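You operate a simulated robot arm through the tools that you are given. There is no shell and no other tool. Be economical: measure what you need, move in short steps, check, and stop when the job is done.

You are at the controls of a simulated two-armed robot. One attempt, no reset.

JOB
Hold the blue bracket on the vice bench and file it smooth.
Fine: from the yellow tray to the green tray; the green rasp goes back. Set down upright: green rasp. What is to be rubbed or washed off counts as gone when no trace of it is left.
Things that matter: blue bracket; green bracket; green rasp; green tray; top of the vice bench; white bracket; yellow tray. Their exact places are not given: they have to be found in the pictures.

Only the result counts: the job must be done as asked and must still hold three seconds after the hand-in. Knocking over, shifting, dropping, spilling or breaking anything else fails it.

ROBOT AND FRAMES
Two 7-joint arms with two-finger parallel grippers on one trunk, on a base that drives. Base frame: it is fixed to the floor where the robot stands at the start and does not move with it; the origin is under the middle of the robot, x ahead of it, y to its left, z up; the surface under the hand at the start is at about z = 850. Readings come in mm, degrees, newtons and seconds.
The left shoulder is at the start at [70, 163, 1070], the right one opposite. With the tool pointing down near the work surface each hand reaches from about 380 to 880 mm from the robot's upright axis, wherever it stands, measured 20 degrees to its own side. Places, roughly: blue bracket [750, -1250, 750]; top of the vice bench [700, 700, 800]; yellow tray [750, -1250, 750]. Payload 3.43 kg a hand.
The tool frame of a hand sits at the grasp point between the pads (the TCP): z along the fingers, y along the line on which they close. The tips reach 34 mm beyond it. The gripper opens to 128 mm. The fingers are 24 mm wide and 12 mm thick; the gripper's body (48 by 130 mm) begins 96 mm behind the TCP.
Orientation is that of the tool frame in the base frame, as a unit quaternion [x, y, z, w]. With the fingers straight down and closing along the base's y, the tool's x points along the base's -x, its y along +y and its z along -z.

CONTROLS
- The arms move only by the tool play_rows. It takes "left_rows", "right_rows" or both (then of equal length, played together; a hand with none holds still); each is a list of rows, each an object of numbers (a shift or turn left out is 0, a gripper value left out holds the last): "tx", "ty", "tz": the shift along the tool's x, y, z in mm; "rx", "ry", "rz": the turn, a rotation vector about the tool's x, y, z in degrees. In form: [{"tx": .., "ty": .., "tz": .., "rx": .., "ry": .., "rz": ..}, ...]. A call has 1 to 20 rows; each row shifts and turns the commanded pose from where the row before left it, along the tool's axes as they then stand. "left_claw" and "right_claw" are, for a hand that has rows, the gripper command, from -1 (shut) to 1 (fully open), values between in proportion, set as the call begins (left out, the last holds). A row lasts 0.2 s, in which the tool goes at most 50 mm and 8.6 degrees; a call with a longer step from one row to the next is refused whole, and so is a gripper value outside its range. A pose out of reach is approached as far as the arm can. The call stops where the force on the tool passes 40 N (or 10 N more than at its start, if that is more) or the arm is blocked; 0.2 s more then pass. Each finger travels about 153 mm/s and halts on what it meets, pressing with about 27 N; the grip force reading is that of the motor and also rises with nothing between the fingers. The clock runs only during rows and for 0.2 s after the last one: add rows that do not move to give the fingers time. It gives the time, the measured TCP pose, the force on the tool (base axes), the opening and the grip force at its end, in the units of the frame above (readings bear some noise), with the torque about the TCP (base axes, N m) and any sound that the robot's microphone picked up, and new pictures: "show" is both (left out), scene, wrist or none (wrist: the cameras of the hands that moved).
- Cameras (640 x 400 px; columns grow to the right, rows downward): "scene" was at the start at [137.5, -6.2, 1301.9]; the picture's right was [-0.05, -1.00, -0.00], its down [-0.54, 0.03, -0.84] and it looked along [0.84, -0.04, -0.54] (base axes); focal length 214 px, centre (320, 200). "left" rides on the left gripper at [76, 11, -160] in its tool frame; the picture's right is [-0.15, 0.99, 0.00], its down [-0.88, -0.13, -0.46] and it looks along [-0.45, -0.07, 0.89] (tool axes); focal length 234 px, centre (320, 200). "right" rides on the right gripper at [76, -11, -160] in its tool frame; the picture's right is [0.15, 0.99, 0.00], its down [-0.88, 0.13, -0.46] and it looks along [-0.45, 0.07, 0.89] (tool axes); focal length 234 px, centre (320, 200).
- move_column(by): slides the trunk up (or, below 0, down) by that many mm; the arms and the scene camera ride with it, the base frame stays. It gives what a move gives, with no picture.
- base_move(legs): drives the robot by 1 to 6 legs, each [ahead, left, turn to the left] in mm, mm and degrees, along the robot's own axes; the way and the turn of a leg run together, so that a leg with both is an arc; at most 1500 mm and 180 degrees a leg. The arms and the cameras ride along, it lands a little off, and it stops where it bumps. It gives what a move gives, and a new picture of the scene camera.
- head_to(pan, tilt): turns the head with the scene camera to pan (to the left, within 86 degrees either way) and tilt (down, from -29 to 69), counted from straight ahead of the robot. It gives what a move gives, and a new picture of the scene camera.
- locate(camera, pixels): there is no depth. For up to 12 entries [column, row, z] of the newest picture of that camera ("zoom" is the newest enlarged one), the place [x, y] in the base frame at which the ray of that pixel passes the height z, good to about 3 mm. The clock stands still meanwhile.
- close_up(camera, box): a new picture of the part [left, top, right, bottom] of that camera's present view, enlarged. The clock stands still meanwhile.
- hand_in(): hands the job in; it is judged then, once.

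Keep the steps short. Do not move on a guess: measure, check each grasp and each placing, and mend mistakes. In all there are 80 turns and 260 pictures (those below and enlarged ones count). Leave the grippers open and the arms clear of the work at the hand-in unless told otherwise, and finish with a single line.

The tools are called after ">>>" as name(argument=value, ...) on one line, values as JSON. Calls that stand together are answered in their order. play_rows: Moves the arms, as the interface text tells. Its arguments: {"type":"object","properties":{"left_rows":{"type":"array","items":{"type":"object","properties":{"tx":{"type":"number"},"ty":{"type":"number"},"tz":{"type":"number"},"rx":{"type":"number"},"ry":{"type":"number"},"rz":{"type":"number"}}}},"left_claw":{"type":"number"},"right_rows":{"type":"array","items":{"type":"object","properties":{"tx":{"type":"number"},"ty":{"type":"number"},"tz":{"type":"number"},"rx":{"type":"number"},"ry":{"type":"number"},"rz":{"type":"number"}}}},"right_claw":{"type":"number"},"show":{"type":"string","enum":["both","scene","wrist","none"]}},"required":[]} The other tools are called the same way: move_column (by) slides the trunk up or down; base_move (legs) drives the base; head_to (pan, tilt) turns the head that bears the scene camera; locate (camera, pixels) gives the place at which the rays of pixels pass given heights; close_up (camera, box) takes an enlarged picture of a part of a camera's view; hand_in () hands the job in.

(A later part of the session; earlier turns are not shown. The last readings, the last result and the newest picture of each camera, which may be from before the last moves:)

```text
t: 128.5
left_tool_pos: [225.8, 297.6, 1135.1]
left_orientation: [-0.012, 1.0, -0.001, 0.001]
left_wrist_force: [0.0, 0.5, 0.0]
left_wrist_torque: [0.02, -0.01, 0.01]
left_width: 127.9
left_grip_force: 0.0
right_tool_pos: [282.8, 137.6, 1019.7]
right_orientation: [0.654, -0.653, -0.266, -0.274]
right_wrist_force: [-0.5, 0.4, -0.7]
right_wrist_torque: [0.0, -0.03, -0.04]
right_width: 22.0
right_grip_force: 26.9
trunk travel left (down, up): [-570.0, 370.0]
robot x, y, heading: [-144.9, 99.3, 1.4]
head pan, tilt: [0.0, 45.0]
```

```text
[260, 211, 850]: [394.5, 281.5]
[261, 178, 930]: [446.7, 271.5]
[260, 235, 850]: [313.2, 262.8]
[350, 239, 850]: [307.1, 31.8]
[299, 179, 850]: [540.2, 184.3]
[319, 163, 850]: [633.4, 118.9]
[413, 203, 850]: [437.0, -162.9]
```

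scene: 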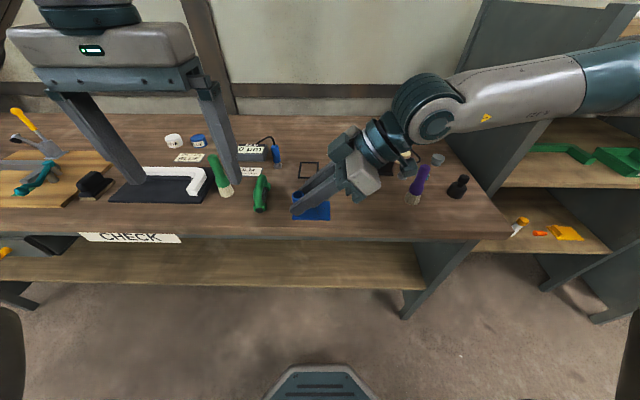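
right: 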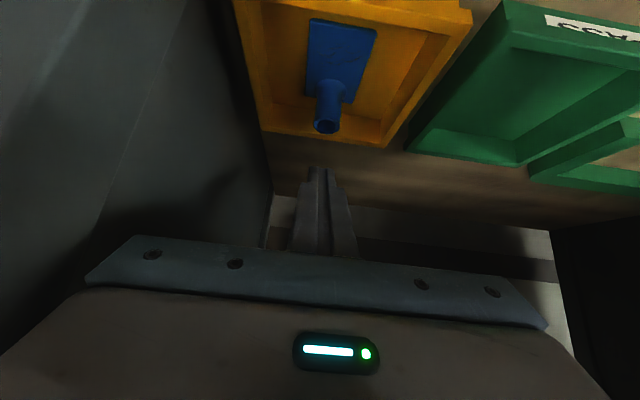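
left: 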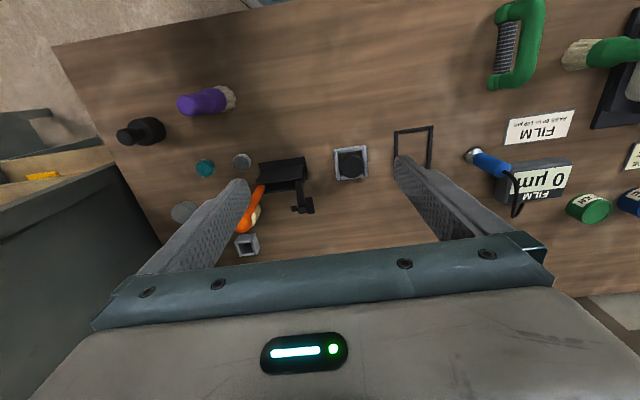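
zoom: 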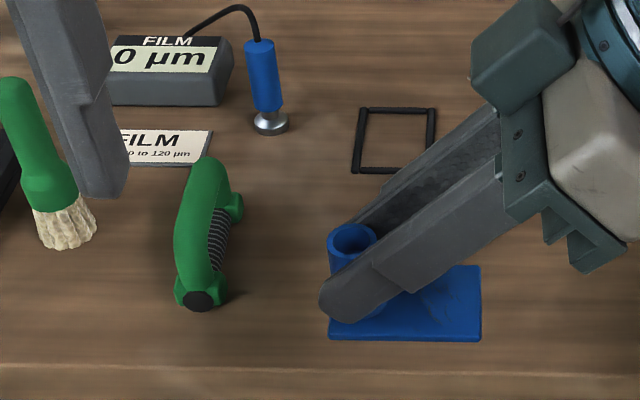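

Area right of the rasp is free (x 350–530, y 30–230). Drive 165 ahead, then lower.

>>> base_move(legs=[[165, -10, -1.4]])

>>> play_rows(right_rows=[{"tx": 14, "tz": 14}, {"tx": 14, "tz": 14}, {"tx": 14, "tz": 14}, {"tx": 14, "tz": 14}, {"tx": 14, "tz": 14}, {}], show="scene")

>>> close_up(camera="scene", box=[200, 170, 440, 320])

```text
t: 130.0
left_tool_pos: [397.8, 279.0, 1135.1]
left_orientation: [0.0, 1.0, -0.001, 0.0]
left_wrist_force: [-0.1, -0.3, 0.1]
left_wrist_torque: [-0.01, 0.02, 0.0]
left_width: 128.2
left_grip_force: 0.0
right_tool_pos: [449.4, 117.3, 1019.0]
right_orientation: [-0.646, 0.662, 0.262, 0.277]
right_wrist_force: [0.3, -0.5, -1.0]
right_wrist_torque: [0.02, 0.03, -0.01]
right_width: 22.1
right_grip_force: 26.3
trunk travel left (down, up): [-570.0, 370.0]
robot x, y, heading: [29.1, 92.5, -0.2]
head pan, tilt: [0.0, 45.0]
```

scene: 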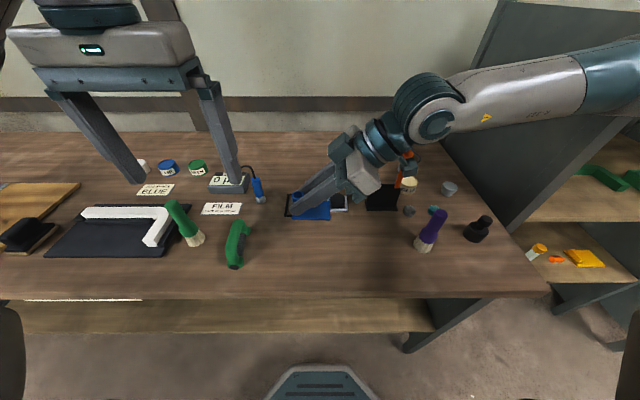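

```text
t: 131.4
left_tool_pos: [397.0, 278.6, 1136.0]
left_orientation: [0.001, 1.0, -0.001, 0.0]
left_wrist_force: [0.5, 0.7, 0.7]
left_wrist_torque: [0.0, 0.01, 0.03]
left_width: 128.0
left_grip_force: 0.0
right_tool_pos: [450.7, 114.6, 922.4]
right_orientation: [-0.645, 0.661, 0.262, 0.278]
right_wrist_force: [-0.3, 0.3, 0.4]
right_wrist_torque: [-0.02, 0.01, 0.0]
right_width: 22.1
right_grip_force: 27.4
right hand out of reach, approached as far as the arm can: row 5
trunk travel left (down, up): [-570.0, 370.0]
robot x, y, heading: [31.8, 93.2, 0.0]
head pan, tilt: [0.0, 45.0]
```

scene: 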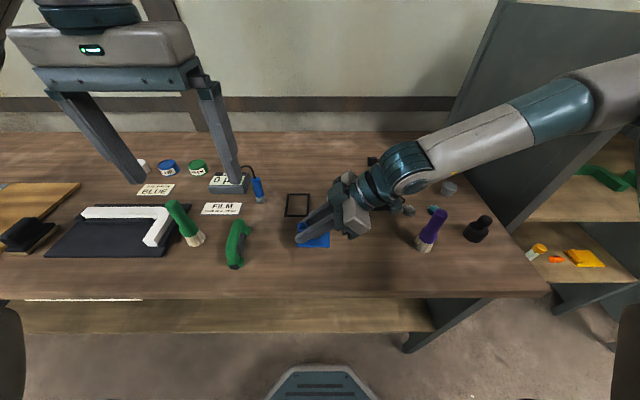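

```text
2.67 times, centred on (320, 245) of scene
```

zoom: 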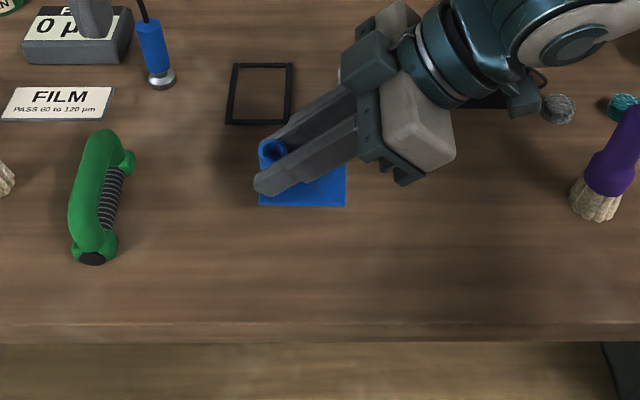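

Arm at its limit downward; use the trunk: −25 mm.

>>> move_column(by=-25)

>>> close_up(camera="scene", box=[280, 205, 376, 265])

```text
t: 132.1
left_tool_pos: [397.4, 278.4, 1110.3]
left_orientation: [0.001, 1.0, -0.001, 0.0]
left_wrist_force: [0.2, -0.7, -0.3]
left_wrist_torque: [-0.02, -0.03, 0.01]
left_width: 127.8
left_grip_force: 0.0
right_tool_pos: [451.2, 115.7, 897.3]
right_orientation: [-0.646, 0.661, 0.262, 0.278]
right_wrist_force: [-1.0, -0.4, -0.6]
right_wrist_torque: [0.0, -0.02, -0.02]
right_width: 22.0
right_grip_force: 27.7
trunk travel left (down, up): [-545.0, 395.0]
robot x, y, heading: [27.2, 92.9, -0.3]
head pan, tilt: [0.0, 45.0]
```

```text
6.67 times, centred on (328, 235) of scene
```

zoom: 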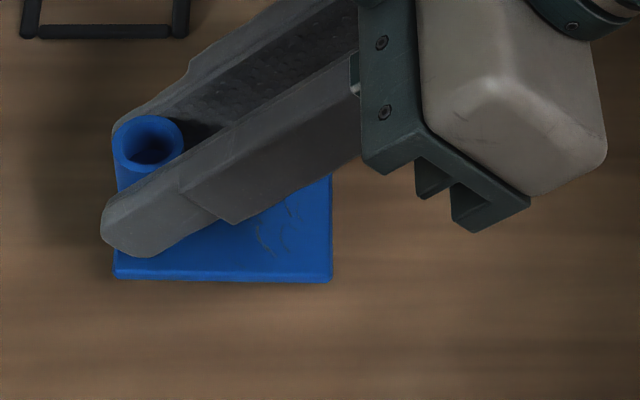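

>>> move_column(by=-5)

>>> play_rows(right_rows=[{"tx": 0.7, "tz": 0.7}, {"tx": 0.7, "tz": 0.7}, {}], show="none")

```text
t: 132.6
left_tool_pos: [398.0, 279.3, 1105.8]
left_orientation: [0.001, 1.0, -0.001, 0.001]
left_wrist_force: [-0.2, -0.1, 0.1]
left_wrist_torque: [0.01, 0.04, 0.02]
left_width: 127.8
left_grip_force: 0.1
right_tool_pos: [450.6, 115.3, 892.3]
right_orientation: [-0.645, 0.662, 0.261, 0.278]
right_wrist_force: [-0.8, 0.3, -0.5]
right_wrist_torque: [0.01, 0.0, 0.0]
right_width: 21.9
right_grip_force: 26.9
trunk travel left (down, up): [-540.0, 400.0]
robot x, y, heading: [28.0, 91.4, -0.3]
head pan, tilt: [0.0, 45.0]
```

```text
t: 133.4
left_tool_pos: [397.6, 278.7, 1105.0]
left_orientation: [0.001, 1.0, -0.001, 0.001]
left_wrist_force: [0.4, -0.3, 0.1]
left_wrist_torque: [0.02, -0.01, 0.02]
left_width: 127.9
left_grip_force: 0.3
right_tool_pos: [451.1, 115.0, 891.0]
right_orientation: [-0.645, 0.661, 0.263, 0.278]
right_wrist_force: [1.2, -0.2, -0.4]
right_wrist_torque: [0.01, 0.0, 0.03]
right_width: 22.3
right_grip_force: 26.6
trunk travel left (down, up): [-540.0, 400.0]
robot x, y, heading: [26.9, 87.8, -0.6]
head pan, tilt: [0.0, 45.0]
```

>>> play_rows(right_rows=[{"tx": 0.7, "tz": 0.7}, {"tx": 0.7, "tz": 0.7}, {"tx": 0.7, "tz": 0.7}, {"tx": 0.7, "tz": 0.7}, {"tx": 0.7, "tz": 0.7}, {"tx": 0.7, "tz": 0.7}, {}], show="none")

>>> close_up(camera="right", box=[160, 25, 480, 225])

```text
t: 135.0
left_tool_pos: [396.6, 279.7, 1106.5]
left_orientation: [0.001, 1.0, -0.001, 0.0]
left_wrist_force: [0.7, 1.2, 0.6]
left_wrist_torque: [0.03, 0.0, -0.04]
left_width: 128.0
left_grip_force: 0.1
right_tool_pos: [450.7, 113.1, 888.5]
right_orientation: [-0.646, 0.66, 0.263, 0.28]
right_wrist_force: [2.4, 4.1, 23.6]
right_wrist_torque: [0.45, 0.56, -0.09]
right_width: 22.2
right_grip_force: 26.9
right hand out of reach, approached as far as the arm can: row 6
trunk travel left (down, up): [-540.0, 400.0]
robot x, y, heading: [27.2, 89.1, -0.4]
head pan, tilt: [0.0, 45.0]
```

```text
2.00 times, centred on (320, 125) of right
```

zoom: 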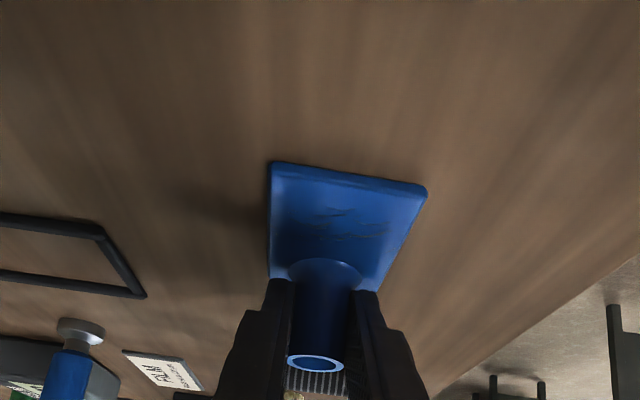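

Contact (24 N). Open and withdraw along the tool axis.

>>> play_rows(right_claw=-0.12, right_rows=[{}, {}, {}, {"tz": -20}, {"tz": -35}, {"tz": -40}, {"tz": -40}, {"tz": -40}], show="scene")

>>> close_up(camera="scene", box=[200, 180, 392, 300])

```text
t: 136.8
left_tool_pos: [397.7, 279.9, 1106.2]
left_orientation: [0.001, 1.0, -0.001, 0.001]
left_wrist_force: [0.0, -0.5, -0.6]
left_wrist_torque: [-0.04, -0.01, -0.01]
left_width: 128.4
left_grip_force: 0.0
right_tool_pos: [397.3, 48.9, 997.8]
right_orientation: [-0.643, 0.664, 0.259, 0.28]
right_wrist_force: [0.3, -0.1, -0.1]
right_wrist_torque: [0.0, -0.03, 0.0]
right_width: 56.1
right_grip_force: 0.1
right hand out of reach, approached as far as the arm can: row 5, 6, 7, 8
trunk travel left (down, up): [-540.0, 400.0]
robot x, y, heading: [25.2, 88.7, -0.3]
head pan, tilt: [0.0, 45.0]
```

scene: 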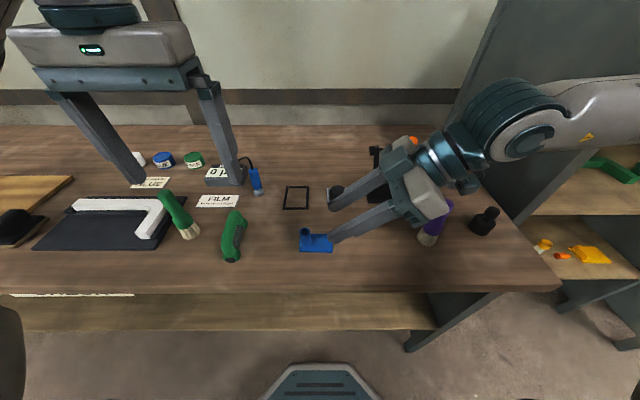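

```text
3.33 times, centred on (296, 240) of scene
```

zoom: 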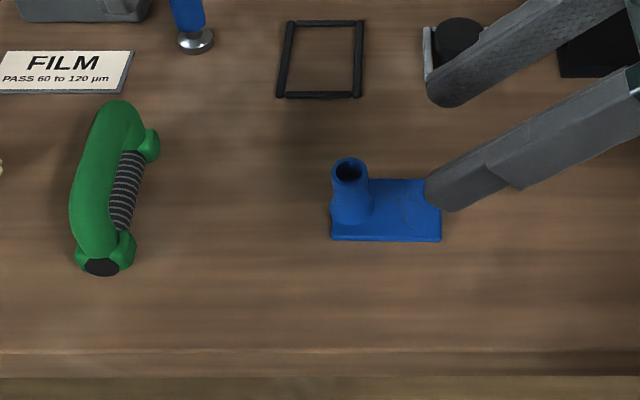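

Bracket stands flat with its plate and marks to the right. Now measure the rasp and bracket.

>>> locate(camera="zoom", pixels=[[101, 267, 862], [132, 152, 862], [119, 232, 862], [150, 145, 862], [117, 250, 862], [350, 168, 897], [332, 238, 850], [441, 240, 850], [439, 182, 856], [120, 110, 920], [92, 240, 900]])

>>> close_up(camera="scene", box=[210, 200, 274, 270])

>>> close_up(camera="left", box=[0, 0, 640, 400])

```text
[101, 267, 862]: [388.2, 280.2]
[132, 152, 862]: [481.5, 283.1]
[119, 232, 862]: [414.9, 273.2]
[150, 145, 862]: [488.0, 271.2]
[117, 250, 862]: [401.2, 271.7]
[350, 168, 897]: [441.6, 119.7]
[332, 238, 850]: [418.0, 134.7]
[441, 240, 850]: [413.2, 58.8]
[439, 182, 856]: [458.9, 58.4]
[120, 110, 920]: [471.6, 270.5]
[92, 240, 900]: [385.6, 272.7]
```

```text
5.71 times, centred on (242, 235) of scene
```

zoom: 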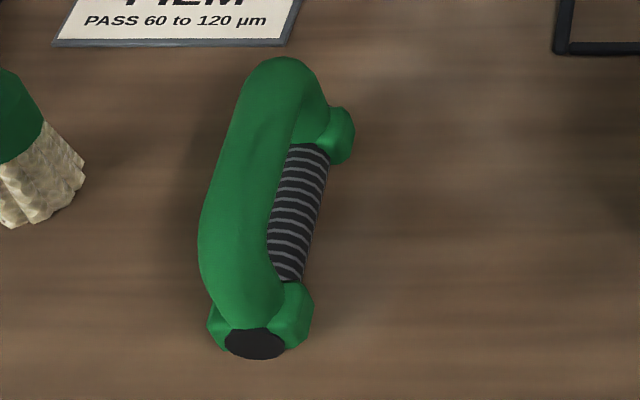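

```text
1.00 times, centred on (320, 200) of left (not enlarged: the box is as wide or as high as the picture)
```

zoom: 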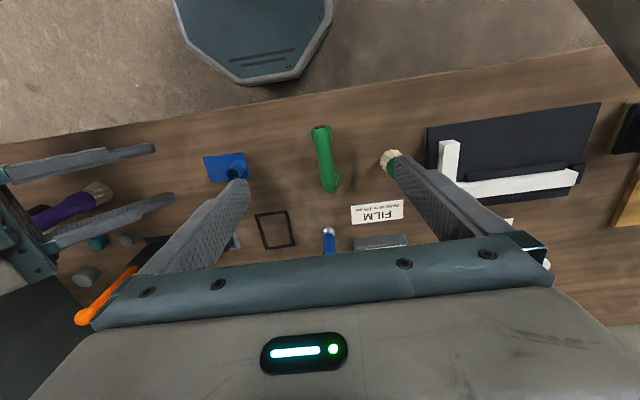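

>>> locate(camera="zoom", pixels=[[320, 132, 862], [334, 187, 862], [326, 158, 900], [326, 158, 920], [326, 158, 940], [321, 135, 910], [333, 183, 910], [238, 166, 897]])

>>> close_up(camera="scene", box=[210, 200, 274, 270])

>>> locate(camera="zoom", pixels=[[235, 200, 890], [235, 200, 900], [235, 200, 910], [235, 200, 920], [235, 200, 940], [255, 342, 862], [340, 135, 862]])

```text
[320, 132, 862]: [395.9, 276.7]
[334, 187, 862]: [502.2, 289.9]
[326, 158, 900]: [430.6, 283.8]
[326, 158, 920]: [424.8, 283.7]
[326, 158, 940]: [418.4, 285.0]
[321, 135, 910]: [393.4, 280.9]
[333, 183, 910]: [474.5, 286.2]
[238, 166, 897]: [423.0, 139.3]
```

```text
5.71 times, centred on (242, 235) of scene
```

zoom: 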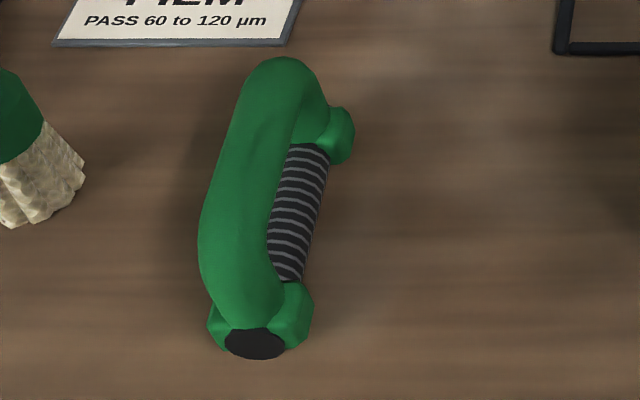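

```text
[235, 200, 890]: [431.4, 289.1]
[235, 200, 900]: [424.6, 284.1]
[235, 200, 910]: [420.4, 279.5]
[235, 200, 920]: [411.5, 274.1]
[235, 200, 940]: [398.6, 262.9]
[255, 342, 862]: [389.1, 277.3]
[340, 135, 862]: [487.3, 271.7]
```

Rasp: axis along x (yaw ≈5°), centre ≈(440,282), drum axis z≈862, handle bar centre z≈900. Turn the right hand back to straight down while rising, and shift the left hand further left.

>>> play_rows(right_rows=[{"tx": -10, "tz": -10}, {"tx": -10, "tz": -10}, {"rx": 5.785, "rz": 5.785}, {"rx": 5.785, "rz": 5.785}, {"rx": 5.785, "rz": 5.785}, {"rx": 5.785, "rz": 5.785}, {"rx": 5.785, "rz": 5.785}, {"rx": 5.785, "rz": 5.785}, {"rx": 5.785, "rz": 5.785}, {"rx": 5.785, "rz": 5.785}, {"rx": 5.785, "rz": 5.785}, {"rx": 5.785, "rz": 5.785}, {"rx": 5.785, "rz": 5.785}, {"ry": 7.5}, {"ry": 7.5}, {"ry": 7.5}, {"ry": 7.5}, {"ry": 7.5}, {"ry": 7.5}, {}], left_rows=[{"ty": 10}, {"ty": 20}, {"ty": 20}, {"ty": 20}, {"ty": 20}, {}, {}, {}, {}, {}, {}, {}, {}, {}, {}, {}, {}, {}, {}, {}], show="scene")

```text
t: 141.0
left_tool_pos: [397.2, 370.9, 1106.0]
left_orientation: [0.001, 1.0, -0.001, 0.001]
left_wrist_force: [0.0, 0.6, 1.0]
left_wrist_torque: [0.02, -0.02, 0.01]
left_width: 128.0
left_grip_force: 0.1
right_tool_pos: [501.4, -35.2, 1076.3]
right_orientation: [0.016, 1.0, 0.0, 0.007]
right_wrist_force: [-0.8, 1.1, 0.5]
right_wrist_torque: [-0.01, -0.07, -0.02]
right_width: 56.3
right_grip_force: 0.1
right hand out of reach, approached as far as the arm can: row 1, 3, 4, 5, 6, 7, 8, 9, 10, 11, 12, 13
trunk travel left (down, up): [-540.0, 400.0]
robot x, y, heading: [28.4, 90.6, 0.0]
head pan, tilt: [0.0, 45.0]
```

scene: 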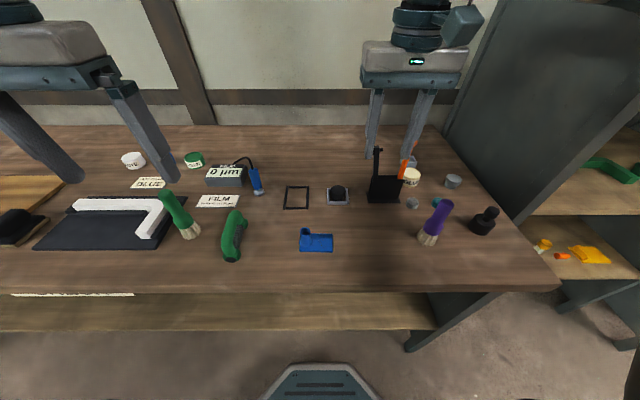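

>>> base_move(legs=[[0, 165, 0]])

>>> play_rows(right_rows=[{"tx": 10, "ty": 25}, {"tx": 10, "ty": 25}, {"tx": 10, "ty": 25, "rz": -5}, {"tx": 10, "ty": 25, "tz": 15}, {"tx": 10, "ty": 25, "tz": 15}, {"tx": 10, "ty": 25, "tz": 15}, {}], show="both")

>>> close_up(camera="right", box=[160, 50, 480, 250])

```text
t: 142.5
left_tool_pos: [397.9, 534.0, 1105.4]
left_orientation: [0.002, 1.0, -0.001, 0.0]
left_wrist_force: [-0.3, -0.4, -0.1]
left_wrist_torque: [-0.02, -0.02, 0.04]
left_width: 128.1
left_grip_force: 0.1
right_tool_pos: [503.6, 130.3, 1075.5]
right_orientation: [0.016, 1.0, 0.0, 0.006]
right_wrist_force: [-0.3, 0.5, 0.1]
right_wrist_torque: [-0.04, 0.0, -0.02]
right_width: 56.3
right_grip_force: 0.1
trunk travel left (down, up): [-540.0, 400.0]
robot x, y, heading: [30.8, 252.4, -0.2]
head pan, tilt: [0.0, 45.0]
```

scene: 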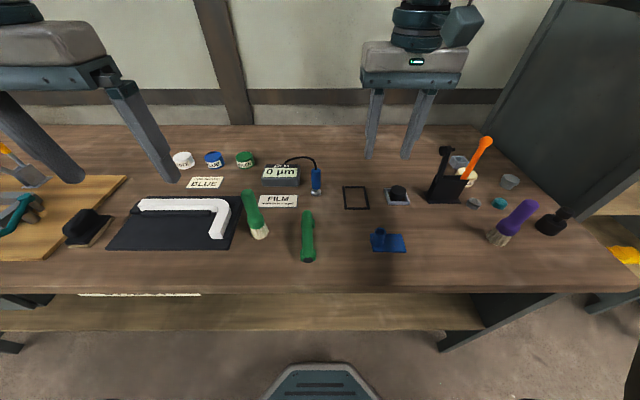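

```text
t: 144.1
left_tool_pos: [398.6, 533.6, 1105.8]
left_orientation: [0.0, 1.0, -0.001, 0.001]
left_wrist_force: [-0.2, 0.4, -0.3]
left_wrist_torque: [-0.02, -0.02, 0.03]
left_width: 128.0
left_grip_force: 0.0
right_tool_pos: [492.9, 135.0, 1051.2]
right_orientation: [-0.028, 1.0, -0.001, 0.007]
right_wrist_force: [0.9, 0.1, 0.8]
right_wrist_torque: [0.04, -0.03, -0.02]
right_width: 56.2
right_grip_force: 0.0
right hand out of reach, approached as far as the arm can: row 1, 2, 3, 4, 5, 6
trunk travel left (down, up): [-540.0, 400.0]
robot x, y, heading: [28.6, 254.6, -0.3]
head pan, tilt: [0.0, 45.0]
```

scene: 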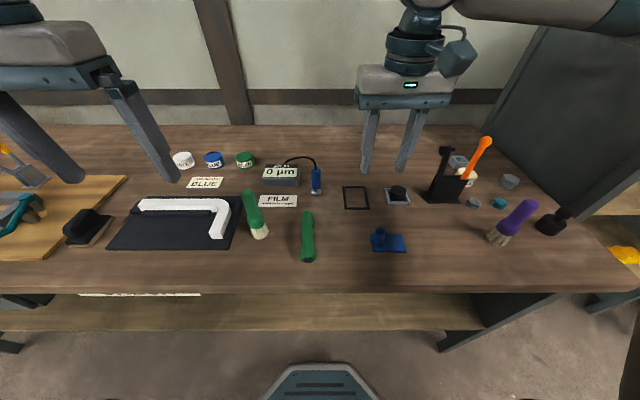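
right: 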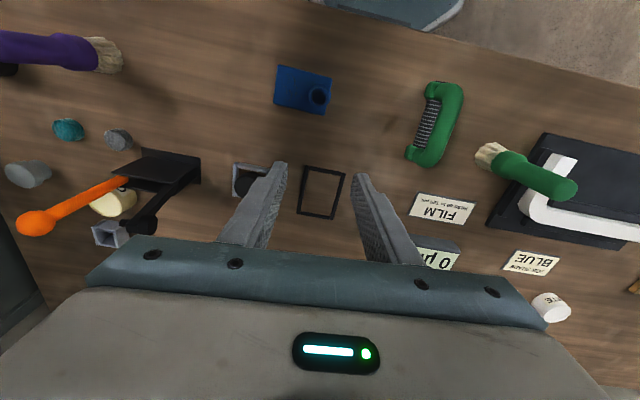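

```text
2.00 times, centred on (320, 150) of right
```

zoom: 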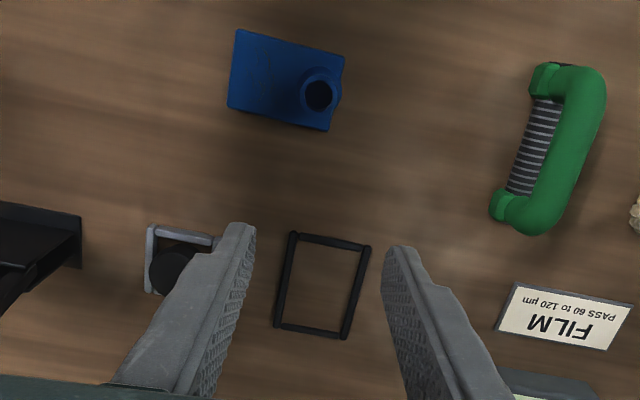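

The right arm can't reach inwards with the tool down; the robot must stand further left. Drive to about (−30, 430).

>>> base_move(legs=[[-60, 170, 0]])

>>> play_rows(right_rows=[{"ty": -10}, {"ty": -10}, {}], show="wrist")

>>> close_up(camera="right", box=[200, 60, 440, 210])

```text
t: 145.6
left_tool_pos: [337.3, 706.3, 1107.1]
left_orientation: [-0.001, 1.0, -0.001, 0.0]
left_wrist_force: [-0.1, 0.0, -0.6]
left_wrist_torque: [-0.01, -0.06, 0.02]
left_width: 127.9
left_grip_force: 0.0
right_tool_pos: [433.4, 307.0, 1049.6]
right_orientation: [-0.031, 0.999, -0.001, 0.006]
right_wrist_force: [-0.8, 0.8, -0.8]
right_wrist_torque: [0.0, -0.01, -0.03]
right_width: 56.1
right_grip_force: 0.0
trunk travel left (down, up): [-540.0, 400.0]
robot x, y, heading: [-33.1, 426.0, -0.0]
head pan, tilt: [0.0, 45.0]
```

scene: 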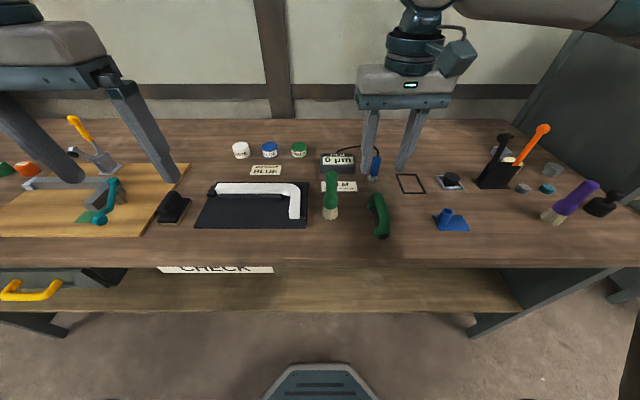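

```text
t: 146.4
left_tool_pos: [338.2, 705.0, 1105.7]
left_orientation: [-0.001, 1.0, 0.0, 0.0]
left_wrist_force: [0.1, 0.3, 0.3]
left_wrist_torque: [0.01, 0.0, 0.03]
left_width: 128.0
left_grip_force: 0.1
right_tool_pos: [435.7, 287.1, 1050.2]
right_orientation: [-0.03, 1.0, 0.0, 0.006]
right_wrist_force: [-0.1, 0.0, 0.0]
right_wrist_torque: [0.0, 0.01, 0.01]
right_width: 56.2
right_grip_force: 0.1
trunk travel left (down, up): [-540.0, 400.0]
robot x, y, heading: [-33.1, 425.1, 0.1]
head pan, tilt: [0.0, 45.0]
```

right: 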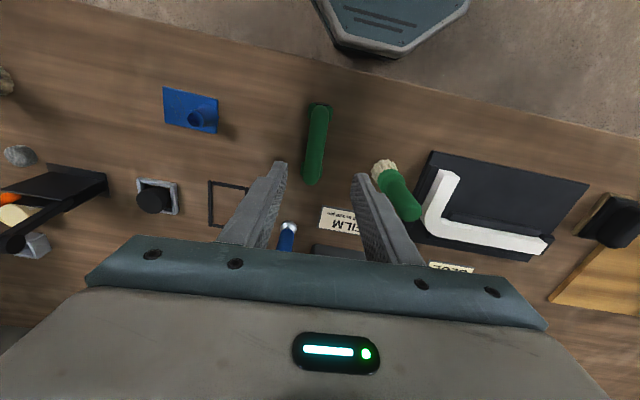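

```text
2.67 times, centred on (320, 135) of right
```

zoom: 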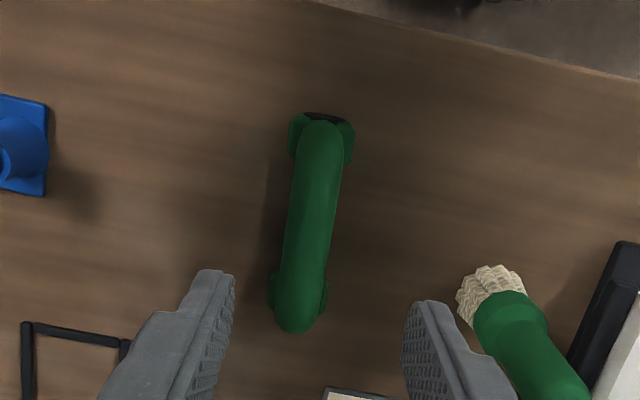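

>>> locate(camera="zoom", pixels=[[319, 145, 905], [298, 305, 905], [309, 225, 905], [309, 225, 920], [322, 118, 862], [500, 275, 852], [350, 140, 862], [290, 135, 862]])

```text
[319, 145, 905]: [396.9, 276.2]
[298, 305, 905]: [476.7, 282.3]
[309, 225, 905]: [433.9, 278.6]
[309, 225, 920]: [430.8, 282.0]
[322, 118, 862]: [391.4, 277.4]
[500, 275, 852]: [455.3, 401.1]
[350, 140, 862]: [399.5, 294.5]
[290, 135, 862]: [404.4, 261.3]
```

Handle centre (437, 279.5), yaw 4.4°. Align and descend to TCP z≈902.

>>> play_rows(right_rows=[{"ty": -7.5, "rz": -1, "tz": 10}, {"tz": 30}, {"tz": 30}, {"tz": 30}, {"tz": 20}, {"tz": 15}, {"tz": 12}, {}], show="none")

>>> close_up(camera="right", box=[160, 50, 480, 250])

>>> close_up(camera="scene", box=[320, 160, 448, 240])

```text
t: 148.2
left_tool_pos: [336.8, 704.7, 1106.0]
left_orientation: [-0.001, 1.0, -0.002, -0.001]
left_wrist_force: [-0.4, 0.9, 0.7]
left_wrist_torque: [0.0, -0.04, 0.01]
left_width: 127.9
left_grip_force: 0.1
right_tool_pos: [436.6, 279.5, 904.0]
right_orientation: [-0.038, 0.999, 0.0, 0.007]
right_wrist_force: [-0.6, 0.7, 0.4]
right_wrist_torque: [-0.02, 0.02, -0.02]
right_width: 56.3
right_grip_force: 0.1
trunk travel left (down, up): [-540.0, 400.0]
robot x, y, heading: [-36.0, 423.3, 0.1]
head pan, tilt: [0.0, 45.0]
```

```text
2.00 times, centred on (320, 150) of right
```

zoom: 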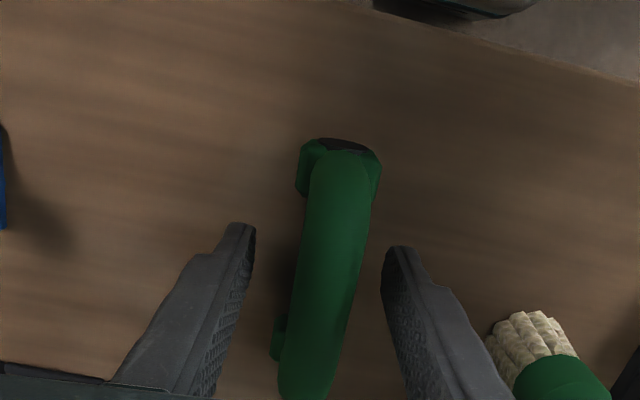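

```text
5.00 times, centred on (384, 200) of scene
```

zoom: 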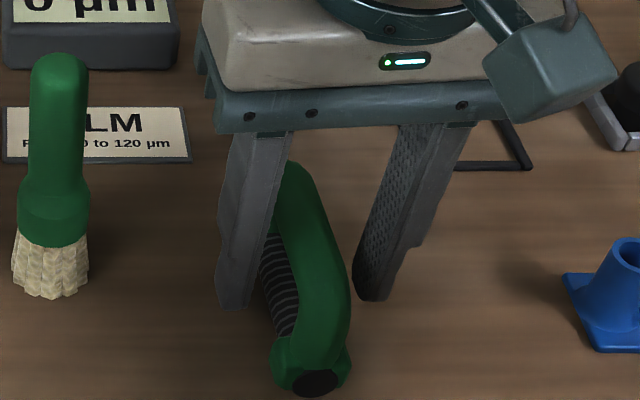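

Straddled well. Close and lift 30 mm.

>>> play_rows(right_claw=-1, right_rows=[{}, {}, {}, {}], show="none")

>>> play_rows(right_rows=[{"tz": -5}, {"tz": -10}, {"tz": -15}, {"tz": -30}, {"tz": -30}, {}], show="scene")

>>> close_up(camera="scene", box=[320, 160, 448, 240])

```text
t: 149.2
left_tool_pos: [336.8, 706.1, 1106.4]
left_orientation: [-0.001, 1.0, -0.001, 0.0]
left_wrist_force: [0.4, -0.6, -0.4]
left_wrist_torque: [0.0, -0.01, -0.01]
left_width: 128.0
left_grip_force: 0.0
right_tool_pos: [436.6, 280.1, 903.4]
right_orientation: [-0.039, 0.999, 0.0, 0.006]
right_wrist_force: [-0.9, 0.4, -0.5]
right_wrist_torque: [-0.04, 0.04, -0.03]
right_width: 33.6
right_grip_force: 27.1
trunk travel left (down, up): [-540.0, 400.0]
robot x, y, heading: [-31.5, 424.1, 0.1]
head pan, tilt: [0.0, 45.0]
```

```text
t: 150.6
left_tool_pos: [338.3, 705.3, 1106.8]
left_orientation: [-0.001, 1.0, 0.0, 0.0]
left_wrist_force: [1.0, 0.2, 0.1]
left_wrist_torque: [-0.03, -0.02, 0.04]
left_width: 128.2
left_grip_force: 0.1
right_tool_pos: [437.9, 278.7, 993.0]
right_orientation: [-0.038, 0.999, -0.001, 0.006]
right_wrist_force: [-0.1, -0.4, -0.2]
right_wrist_torque: [0.02, 0.05, -0.01]
right_width: 33.7
right_grip_force: 27.0
trunk travel left (down, up): [-540.0, 400.0]
robot x, y, heading: [-32.3, 422.7, 0.3]
head pan, tilt: [0.0, 45.0]
```

scene: 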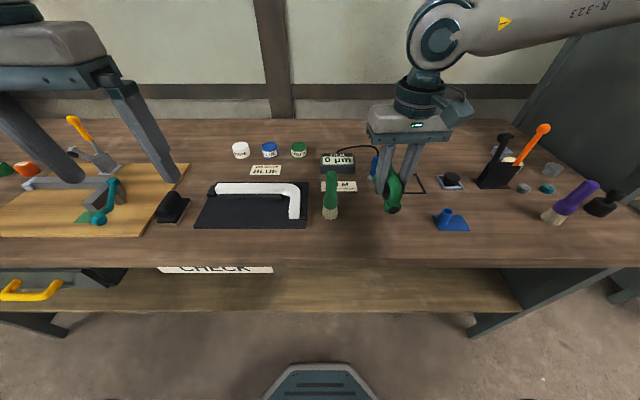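

```text
5.00 times, centred on (384, 200) of scene
```

zoom: 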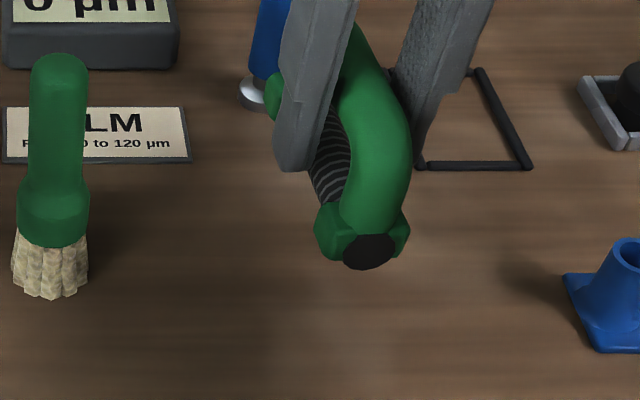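

Rasp is held. Now, in the air: left hand yaws −90° and leans 30° (to grip the tube along x), right hand leans 35° to the right.

>>> play_rows(left_rows=[{"rz": 8.182}, {"rz": 8.182}, {"rz": 8.182}, {"rz": 8.182}, {"rz": 8.182}, {"rz": 8.182}, {"rz": 8.182}, {"rz": 8.182}, {"rz": 8.182}, {"rz": 8.182}, {"rz": 8.182}, {"ry": -7.5}, {"ry": -7.5}, {"ry": -7.5}, {"ry": -7.5}, {}], right_rows=[{"tz": -5}, {"tz": -5}, {"tz": -5}, {"tz": -5}, {}, {}, {}, {}, {}, {}, {"rx": -7}, {"rx": -7}, {"rx": -7}, {"rx": -7}, {"rx": -7}, {}], show="scene")

```text
t: 154.0
left_tool_pos: [308.4, 672.0, 1095.0]
left_orientation: [0.682, 0.683, -0.183, 0.184]
left_wrist_force: [0.4, -0.8, 0.7]
left_wrist_torque: [0.0, 0.0, -0.03]
left_width: 127.9
left_grip_force: 0.1
left hand out of reach, approached as far as the arm can: row 10, 11
right_tool_pos: [436.1, 278.8, 1013.9]
right_orientation: [-0.04, 0.953, 0.301, -0.006]
right_wrist_force: [-0.9, 0.1, -0.8]
right_wrist_torque: [-0.05, 0.0, -0.02]
right_width: 33.4
right_grip_force: 27.4
trunk travel left (down, up): [-540.0, 400.0]
robot x, y, heading: [-34.9, 423.8, 0.0]
head pan, tilt: [0.0, 45.0]
```

scene: 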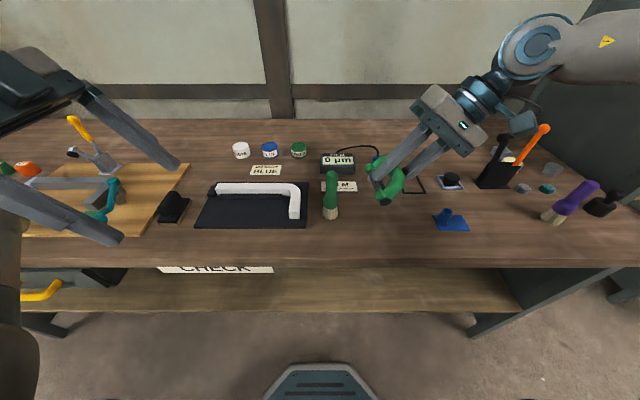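

>>> base_move(legs=[[0, -262, 0]])

>>> close_up(camera="scene", box=[280, 180, 472, 300])

```text
t: 155.8
left_tool_pos: [308.4, 413.8, 1092.8]
left_orientation: [0.682, 0.683, -0.183, 0.184]
left_wrist_force: [0.4, -0.6, 0.2]
left_wrist_torque: [0.03, 0.01, 0.02]
left_width: 128.0
left_grip_force: 0.1
right_tool_pos: [435.4, 20.6, 1013.6]
right_orientation: [-0.037, 0.953, 0.3, -0.006]
right_wrist_force: [0.7, -0.1, -1.3]
right_wrist_torque: [0.0, 0.02, 0.03]
right_width: 33.4
right_grip_force: 26.5
trunk travel left (down, up): [-540.0, 400.0]
robot x, y, heading: [-36.2, 164.9, -0.2]
head pan, tilt: [0.0, 45.0]
```

scene: 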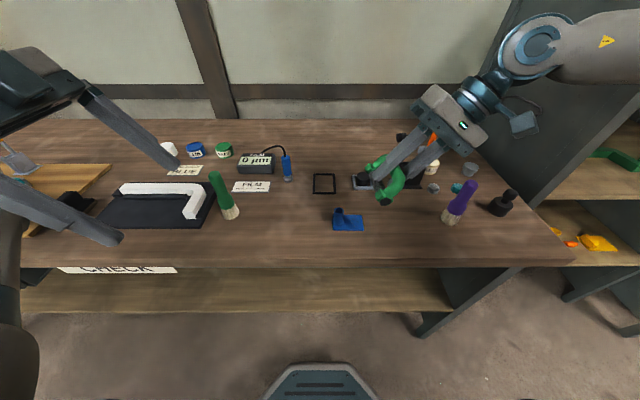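

```text
3.33 times, centred on (376, 240) of scene
```

zoom: 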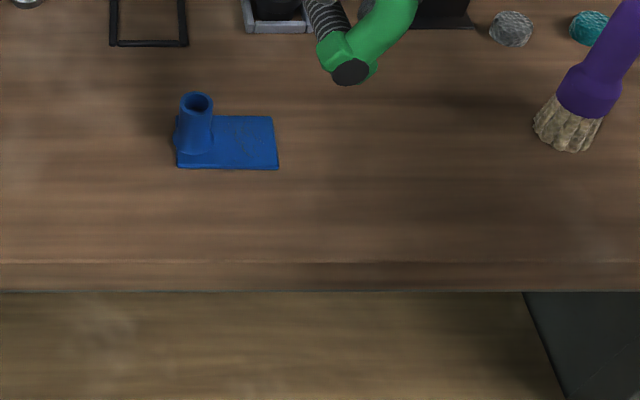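

>>> locate(camera="zoom", pixels=[[178, 168, 851], [279, 170, 851], [273, 117, 856], [177, 117, 856], [197, 101, 897], [199, 147, 858], [245, 128, 856], [238, 150, 856]])

>>> close_up(camera="scene", box=[325, 200, 373, 235])

```text
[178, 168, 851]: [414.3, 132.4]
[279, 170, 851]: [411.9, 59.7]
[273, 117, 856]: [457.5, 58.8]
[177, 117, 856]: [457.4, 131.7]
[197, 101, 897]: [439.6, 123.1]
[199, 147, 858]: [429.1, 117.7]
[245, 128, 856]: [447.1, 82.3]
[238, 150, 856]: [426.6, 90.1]
```

```text
11.43 times, centred on (349, 218) of scene
```

zoom: 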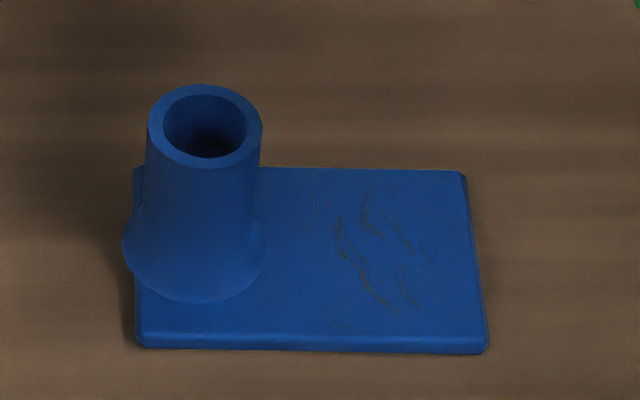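

Plate x 412–459, y 59–133; tube ≈(436,119); marks y≈66–93. Bring the left hand (narrowed) toward the tube along its lean, stopping 80 mm short.

>>> play_rows(left_claw=-0.12, left_rows=[{"tx": -18.15, "ty": 16, "tz": 28.8}, {"tx": -18.15, "ty": 16, "tz": 28.8}, {"tx": -18.15, "ty": 16, "tz": 28.8}, {"tx": -18.15, "ty": 16, "tz": 28.8}, {"tx": -18.15, "ty": 16, "tz": 28.8}, {"tx": -18.15, "ty": 16, "tz": 28.8}, {"tx": -18.15, "ty": 16, "tz": 28.8}, {"tx": -18.15, "ty": 16, "tz": 28.8}, {}], show="both")

>>> close_up(camera="left", box=[200, 60, 440, 210])

```text
t: 158.0
left_tool_pos: [423.3, 230.8, 999.8]
left_orientation: [0.673, 0.695, -0.157, 0.198]
left_wrist_force: [0.7, 0.3, -0.7]
left_wrist_torque: [0.01, 0.01, 0.0]
left_width: 56.4
left_grip_force: 0.1
left hand out of reach, approached as far as the arm can: row 7, 8
right_tool_pos: [432.9, 28.0, 1012.0]
right_orientation: [-0.043, 0.953, 0.3, -0.005]
right_wrist_force: [0.4, -0.2, -2.6]
right_wrist_torque: [0.06, 0.05, 0.05]
right_width: 33.7
right_grip_force: 27.0
trunk travel left (down, up): [-540.0, 400.0]
robot x, y, heading: [-32.2, 167.8, 0.5]
head pan, tilt: [0.0, 45.0]
stopped in row 9 (left hand): the arm was blocked; the commanded pose is now the measured one
```

scene: 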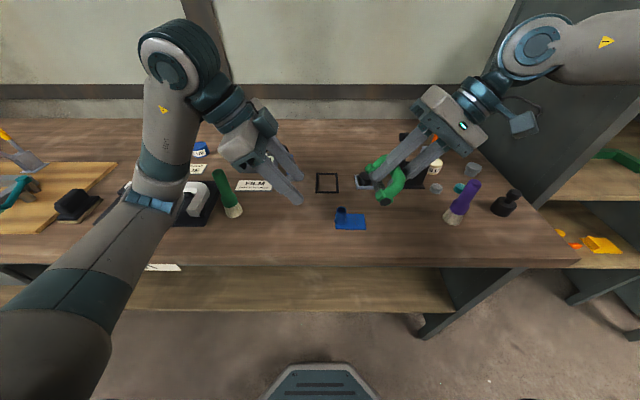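
left: 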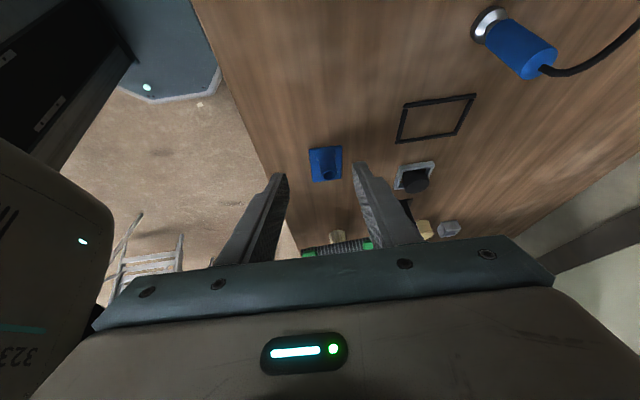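

```text
2.67 times, centred on (320, 135) of left
```

zoom: 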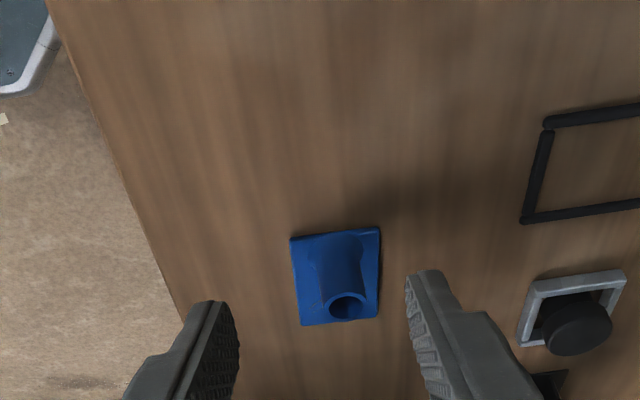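

The left arm got blocked (elbow low, too close in). Back off the way it came, then stand further back for more room.

>>> play_rows(left_rows=[{"tx": 12, "ty": -8, "tz": -28.8}, {"tx": 18.15, "ty": -16, "tz": -28.8}, {"tx": 18.15, "ty": -16, "tz": -28.8}, {"tx": 18.15, "ty": -16, "tz": -28.8}, {"tx": 18.15, "ty": -16, "tz": -28.8}, {}], show="scene")

```text
t: 159.4
left_tool_pos: [345.4, 370.0, 1079.5]
left_orientation: [0.676, 0.691, -0.165, 0.194]
left_wrist_force: [0.0, 0.8, 0.1]
left_wrist_torque: [0.02, 0.01, -0.03]
left_width: 56.1
left_grip_force: 0.0
right_tool_pos: [437.7, 23.9, 1014.3]
right_orientation: [-0.041, 0.953, 0.299, -0.006]
right_wrist_force: [0.0, -0.1, -1.5]
right_wrist_torque: [-0.03, 0.03, 0.03]
right_width: 33.4
right_grip_force: 27.0
trunk travel left (down, up): [-540.0, 400.0]
robot x, y, heading: [-29.4, 172.5, 0.3]
head pan, tilt: [0.0, 45.0]
```

scene: 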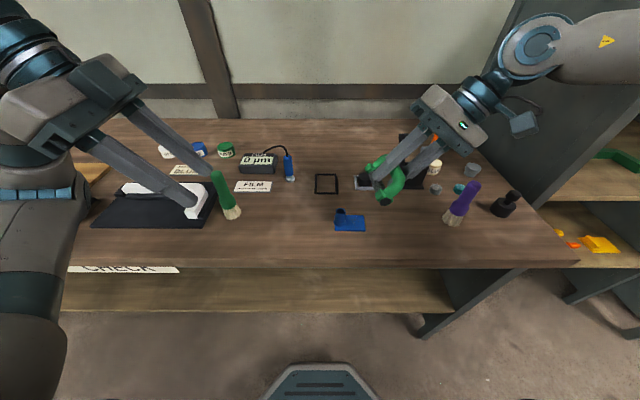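

>>> move_column(by=80)

>>> base_move(legs=[[-130, 0, 0], [0, -60, 0]])

>>> play_rows(left_rows=[{"ty": 37, "tx": -10}, {"ty": 37, "tx": -10}, {"ty": 37, "tx": -10}, {"ty": 37, "tx": -10}, {"ty": 37, "tx": -10}, {"ty": 37, "tx": -10}, {}], right_rows=[{"tx": -20}, {"tx": -20}, {"tx": -20}, {"tx": -20}, {"tx": -20}, {"tx": -20}, {}], show="scene")

```text
t: 160.6
left_tool_pos: [347.3, 368.8, 1160.3]
left_orientation: [0.676, 0.691, -0.165, 0.194]
left_wrist_force: [-0.4, -1.1, -0.3]
left_wrist_torque: [0.01, -0.02, 0.01]
left_width: 56.5
left_grip_force: 0.0
right_tool_pos: [437.4, 25.7, 1092.9]
right_orientation: [-0.041, 0.953, 0.299, -0.006]
right_wrist_force: [0.1, 0.3, -1.7]
right_wrist_torque: [0.0, -0.01, -0.01]
right_width: 33.5
right_grip_force: 26.7
trunk travel left (down, up): [-620.0, 320.0]
robot x, y, heading: [-32.4, 172.1, 0.6]
head pan, tilt: [0.0, 45.0]
```

```text
t: 162.4
left_tool_pos: [214.4, 310.5, 1160.0]
left_orientation: [0.676, 0.692, -0.164, 0.195]
left_wrist_force: [0.3, 0.9, -0.6]
left_wrist_torque: [0.03, -0.01, -0.01]
left_width: 56.3
left_grip_force: 0.0
right_tool_pos: [304.1, -33.5, 1093.2]
right_orientation: [-0.041, 0.953, 0.299, -0.007]
right_wrist_force: [-0.3, 0.6, -1.2]
right_wrist_torque: [0.0, 0.0, -0.03]
right_width: 33.4
right_grip_force: 27.1
trunk travel left (down, up): [-620.0, 320.0]
robot x, y, heading: [-163.8, 109.9, 0.3]
head pan, tilt: [0.0, 45.0]
```

scene: 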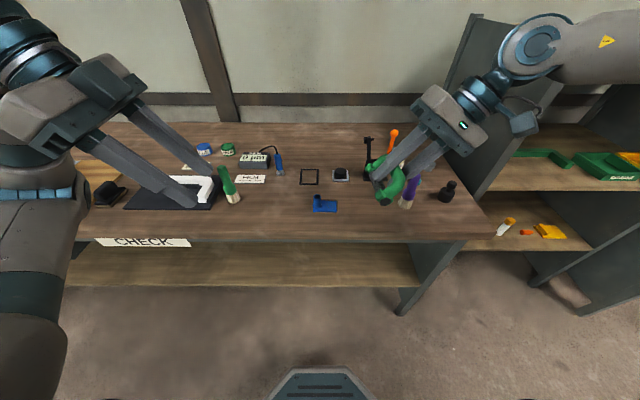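

```text
t: 164.1
left_tool_pos: [303.9, 198.8, 1206.8]
left_orientation: [0.675, 0.692, -0.165, 0.195]
left_wrist_force: [-0.2, -1.1, 0.3]
left_wrist_torque: [-0.03, 0.02, 0.02]
left_width: 56.2
left_grip_force: 0.0
left hand out of reach, approached as far as the arm can: row 1, 2, 3, 4, 5, 6
right_tool_pos: [424.1, -23.5, 1095.8]
right_orientation: [-0.041, 0.953, 0.3, -0.007]
right_wrist_force: [0.7, -0.3, -1.2]
right_wrist_torque: [-0.03, -0.01, -0.02]
right_width: 33.3
right_grip_force: 27.1
trunk travel left (down, up): [-620.0, 320.0]
robot x, y, heading: [-162.1, 108.7, -0.1]
head pan, tilt: [0.0, 45.0]
```

scene: 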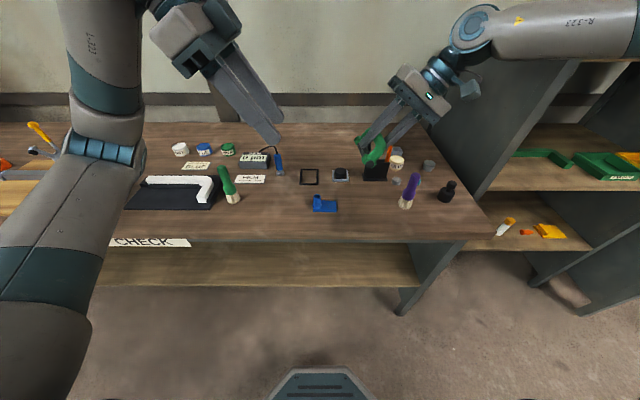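

Left-hand yaw of −90° is awkward. Better: stand the robot turned −45° to the bracket and use ±45° hand yaws. First re-orient both hands in the air (left yaw +45, right lean reduced to 15° and yaw +45).

>>> play_rows(left_rows=[{}, {}, {}, {"rx": -3.75, "rz": -6.5}, {"rx": -3.75, "rz": -6.5}, {"rx": -3.75, "rz": -6.5}, {"rx": -3.75, "rz": -6.5}, {"rx": -3.75, "rz": -6.5}, {"rx": -3.75, "rz": -6.5}, {}], right_rows=[{"rx": 6.67}, {"rx": 6.67}, {"rx": 6.67}, {"ry": 1.94, "rz": -7.24}, {"ry": 1.94, "rz": -7.24}, {"ry": 1.94, "rz": -7.24}, {"ry": 1.94, "rz": -7.24}, {"ry": 1.94, "rz": -7.24}, {"ry": 1.94, "rz": -7.24}, {}], show="none")

>>> move_column(by=80)

>>> base_move(legs=[[0, 450, 0], [0, 0, -45], [113, 113, 0]])

```text
t: 166.2
left_tool_pos: [304.7, 199.9, 1204.5]
left_orientation: [0.357, 0.895, -0.084, 0.255]
left_wrist_force: [0.0, -0.3, 0.8]
left_wrist_torque: [-0.03, 0.02, -0.04]
left_width: 56.4
left_grip_force: 0.0
right_tool_pos: [419.0, -31.4, 1093.9]
right_orientation: [-0.418, 0.9, 0.116, -0.05]
right_wrist_force: [0.1, -0.5, -1.7]
right_wrist_torque: [-0.01, -0.02, -0.02]
right_width: 33.4
right_grip_force: 27.7
right hand out of reach, approached as far as the arm can: row 9
trunk travel left (down, up): [-620.0, 320.0]
robot x, y, heading: [-166.8, 111.7, 0.6]
head pan, tilt: [0.0, 45.0]
```

```text
t: 167.4
left_tool_pos: [305.1, 199.5, 1284.9]
left_orientation: [0.357, 0.894, -0.084, 0.255]
left_wrist_force: [-0.2, 0.9, 0.5]
left_wrist_torque: [-0.03, 0.02, -0.01]
left_width: 56.5
left_grip_force: 0.1
right_tool_pos: [418.0, -31.3, 1173.0]
right_orientation: [-0.418, 0.9, 0.116, -0.049]
right_wrist_force: [-0.4, 0.1, -1.7]
right_wrist_torque: [0.01, 0.01, -0.03]
right_width: 33.5
right_grip_force: 26.8
trunk travel left (down, up): [-700.0, 240.0]
robot x, y, heading: [-164.8, 109.7, 0.3]
head pan, tilt: [0.0, 45.0]
```

```text
t: 173.2
left_tool_pos: [384.4, 293.5, 1286.1]
left_orientation: [0.675, 0.687, -0.176, 0.203]
left_wrist_force: [-0.1, -1.0, 0.4]
left_wrist_torque: [0.0, -0.01, -0.01]
left_width: 56.3
left_grip_force: 0.1
right_tool_pos: [301.6, 49.4, 1173.3]
right_orientation: [-0.037, 0.991, 0.126, 0.001]
right_wrist_force: [-1.0, -0.5, -2.0]
right_wrist_torque: [-0.03, 0.02, -0.02]
right_width: 33.3
right_grip_force: 26.7
trunk travel left (down, up): [-700.0, 240.0]
robot x, y, heading: [-4.4, 566.7, -45.4]
head pan, tilt: [0.0, 45.0]
```

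scene: 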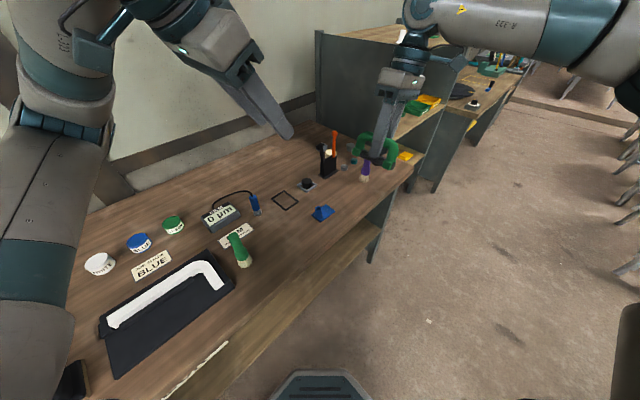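

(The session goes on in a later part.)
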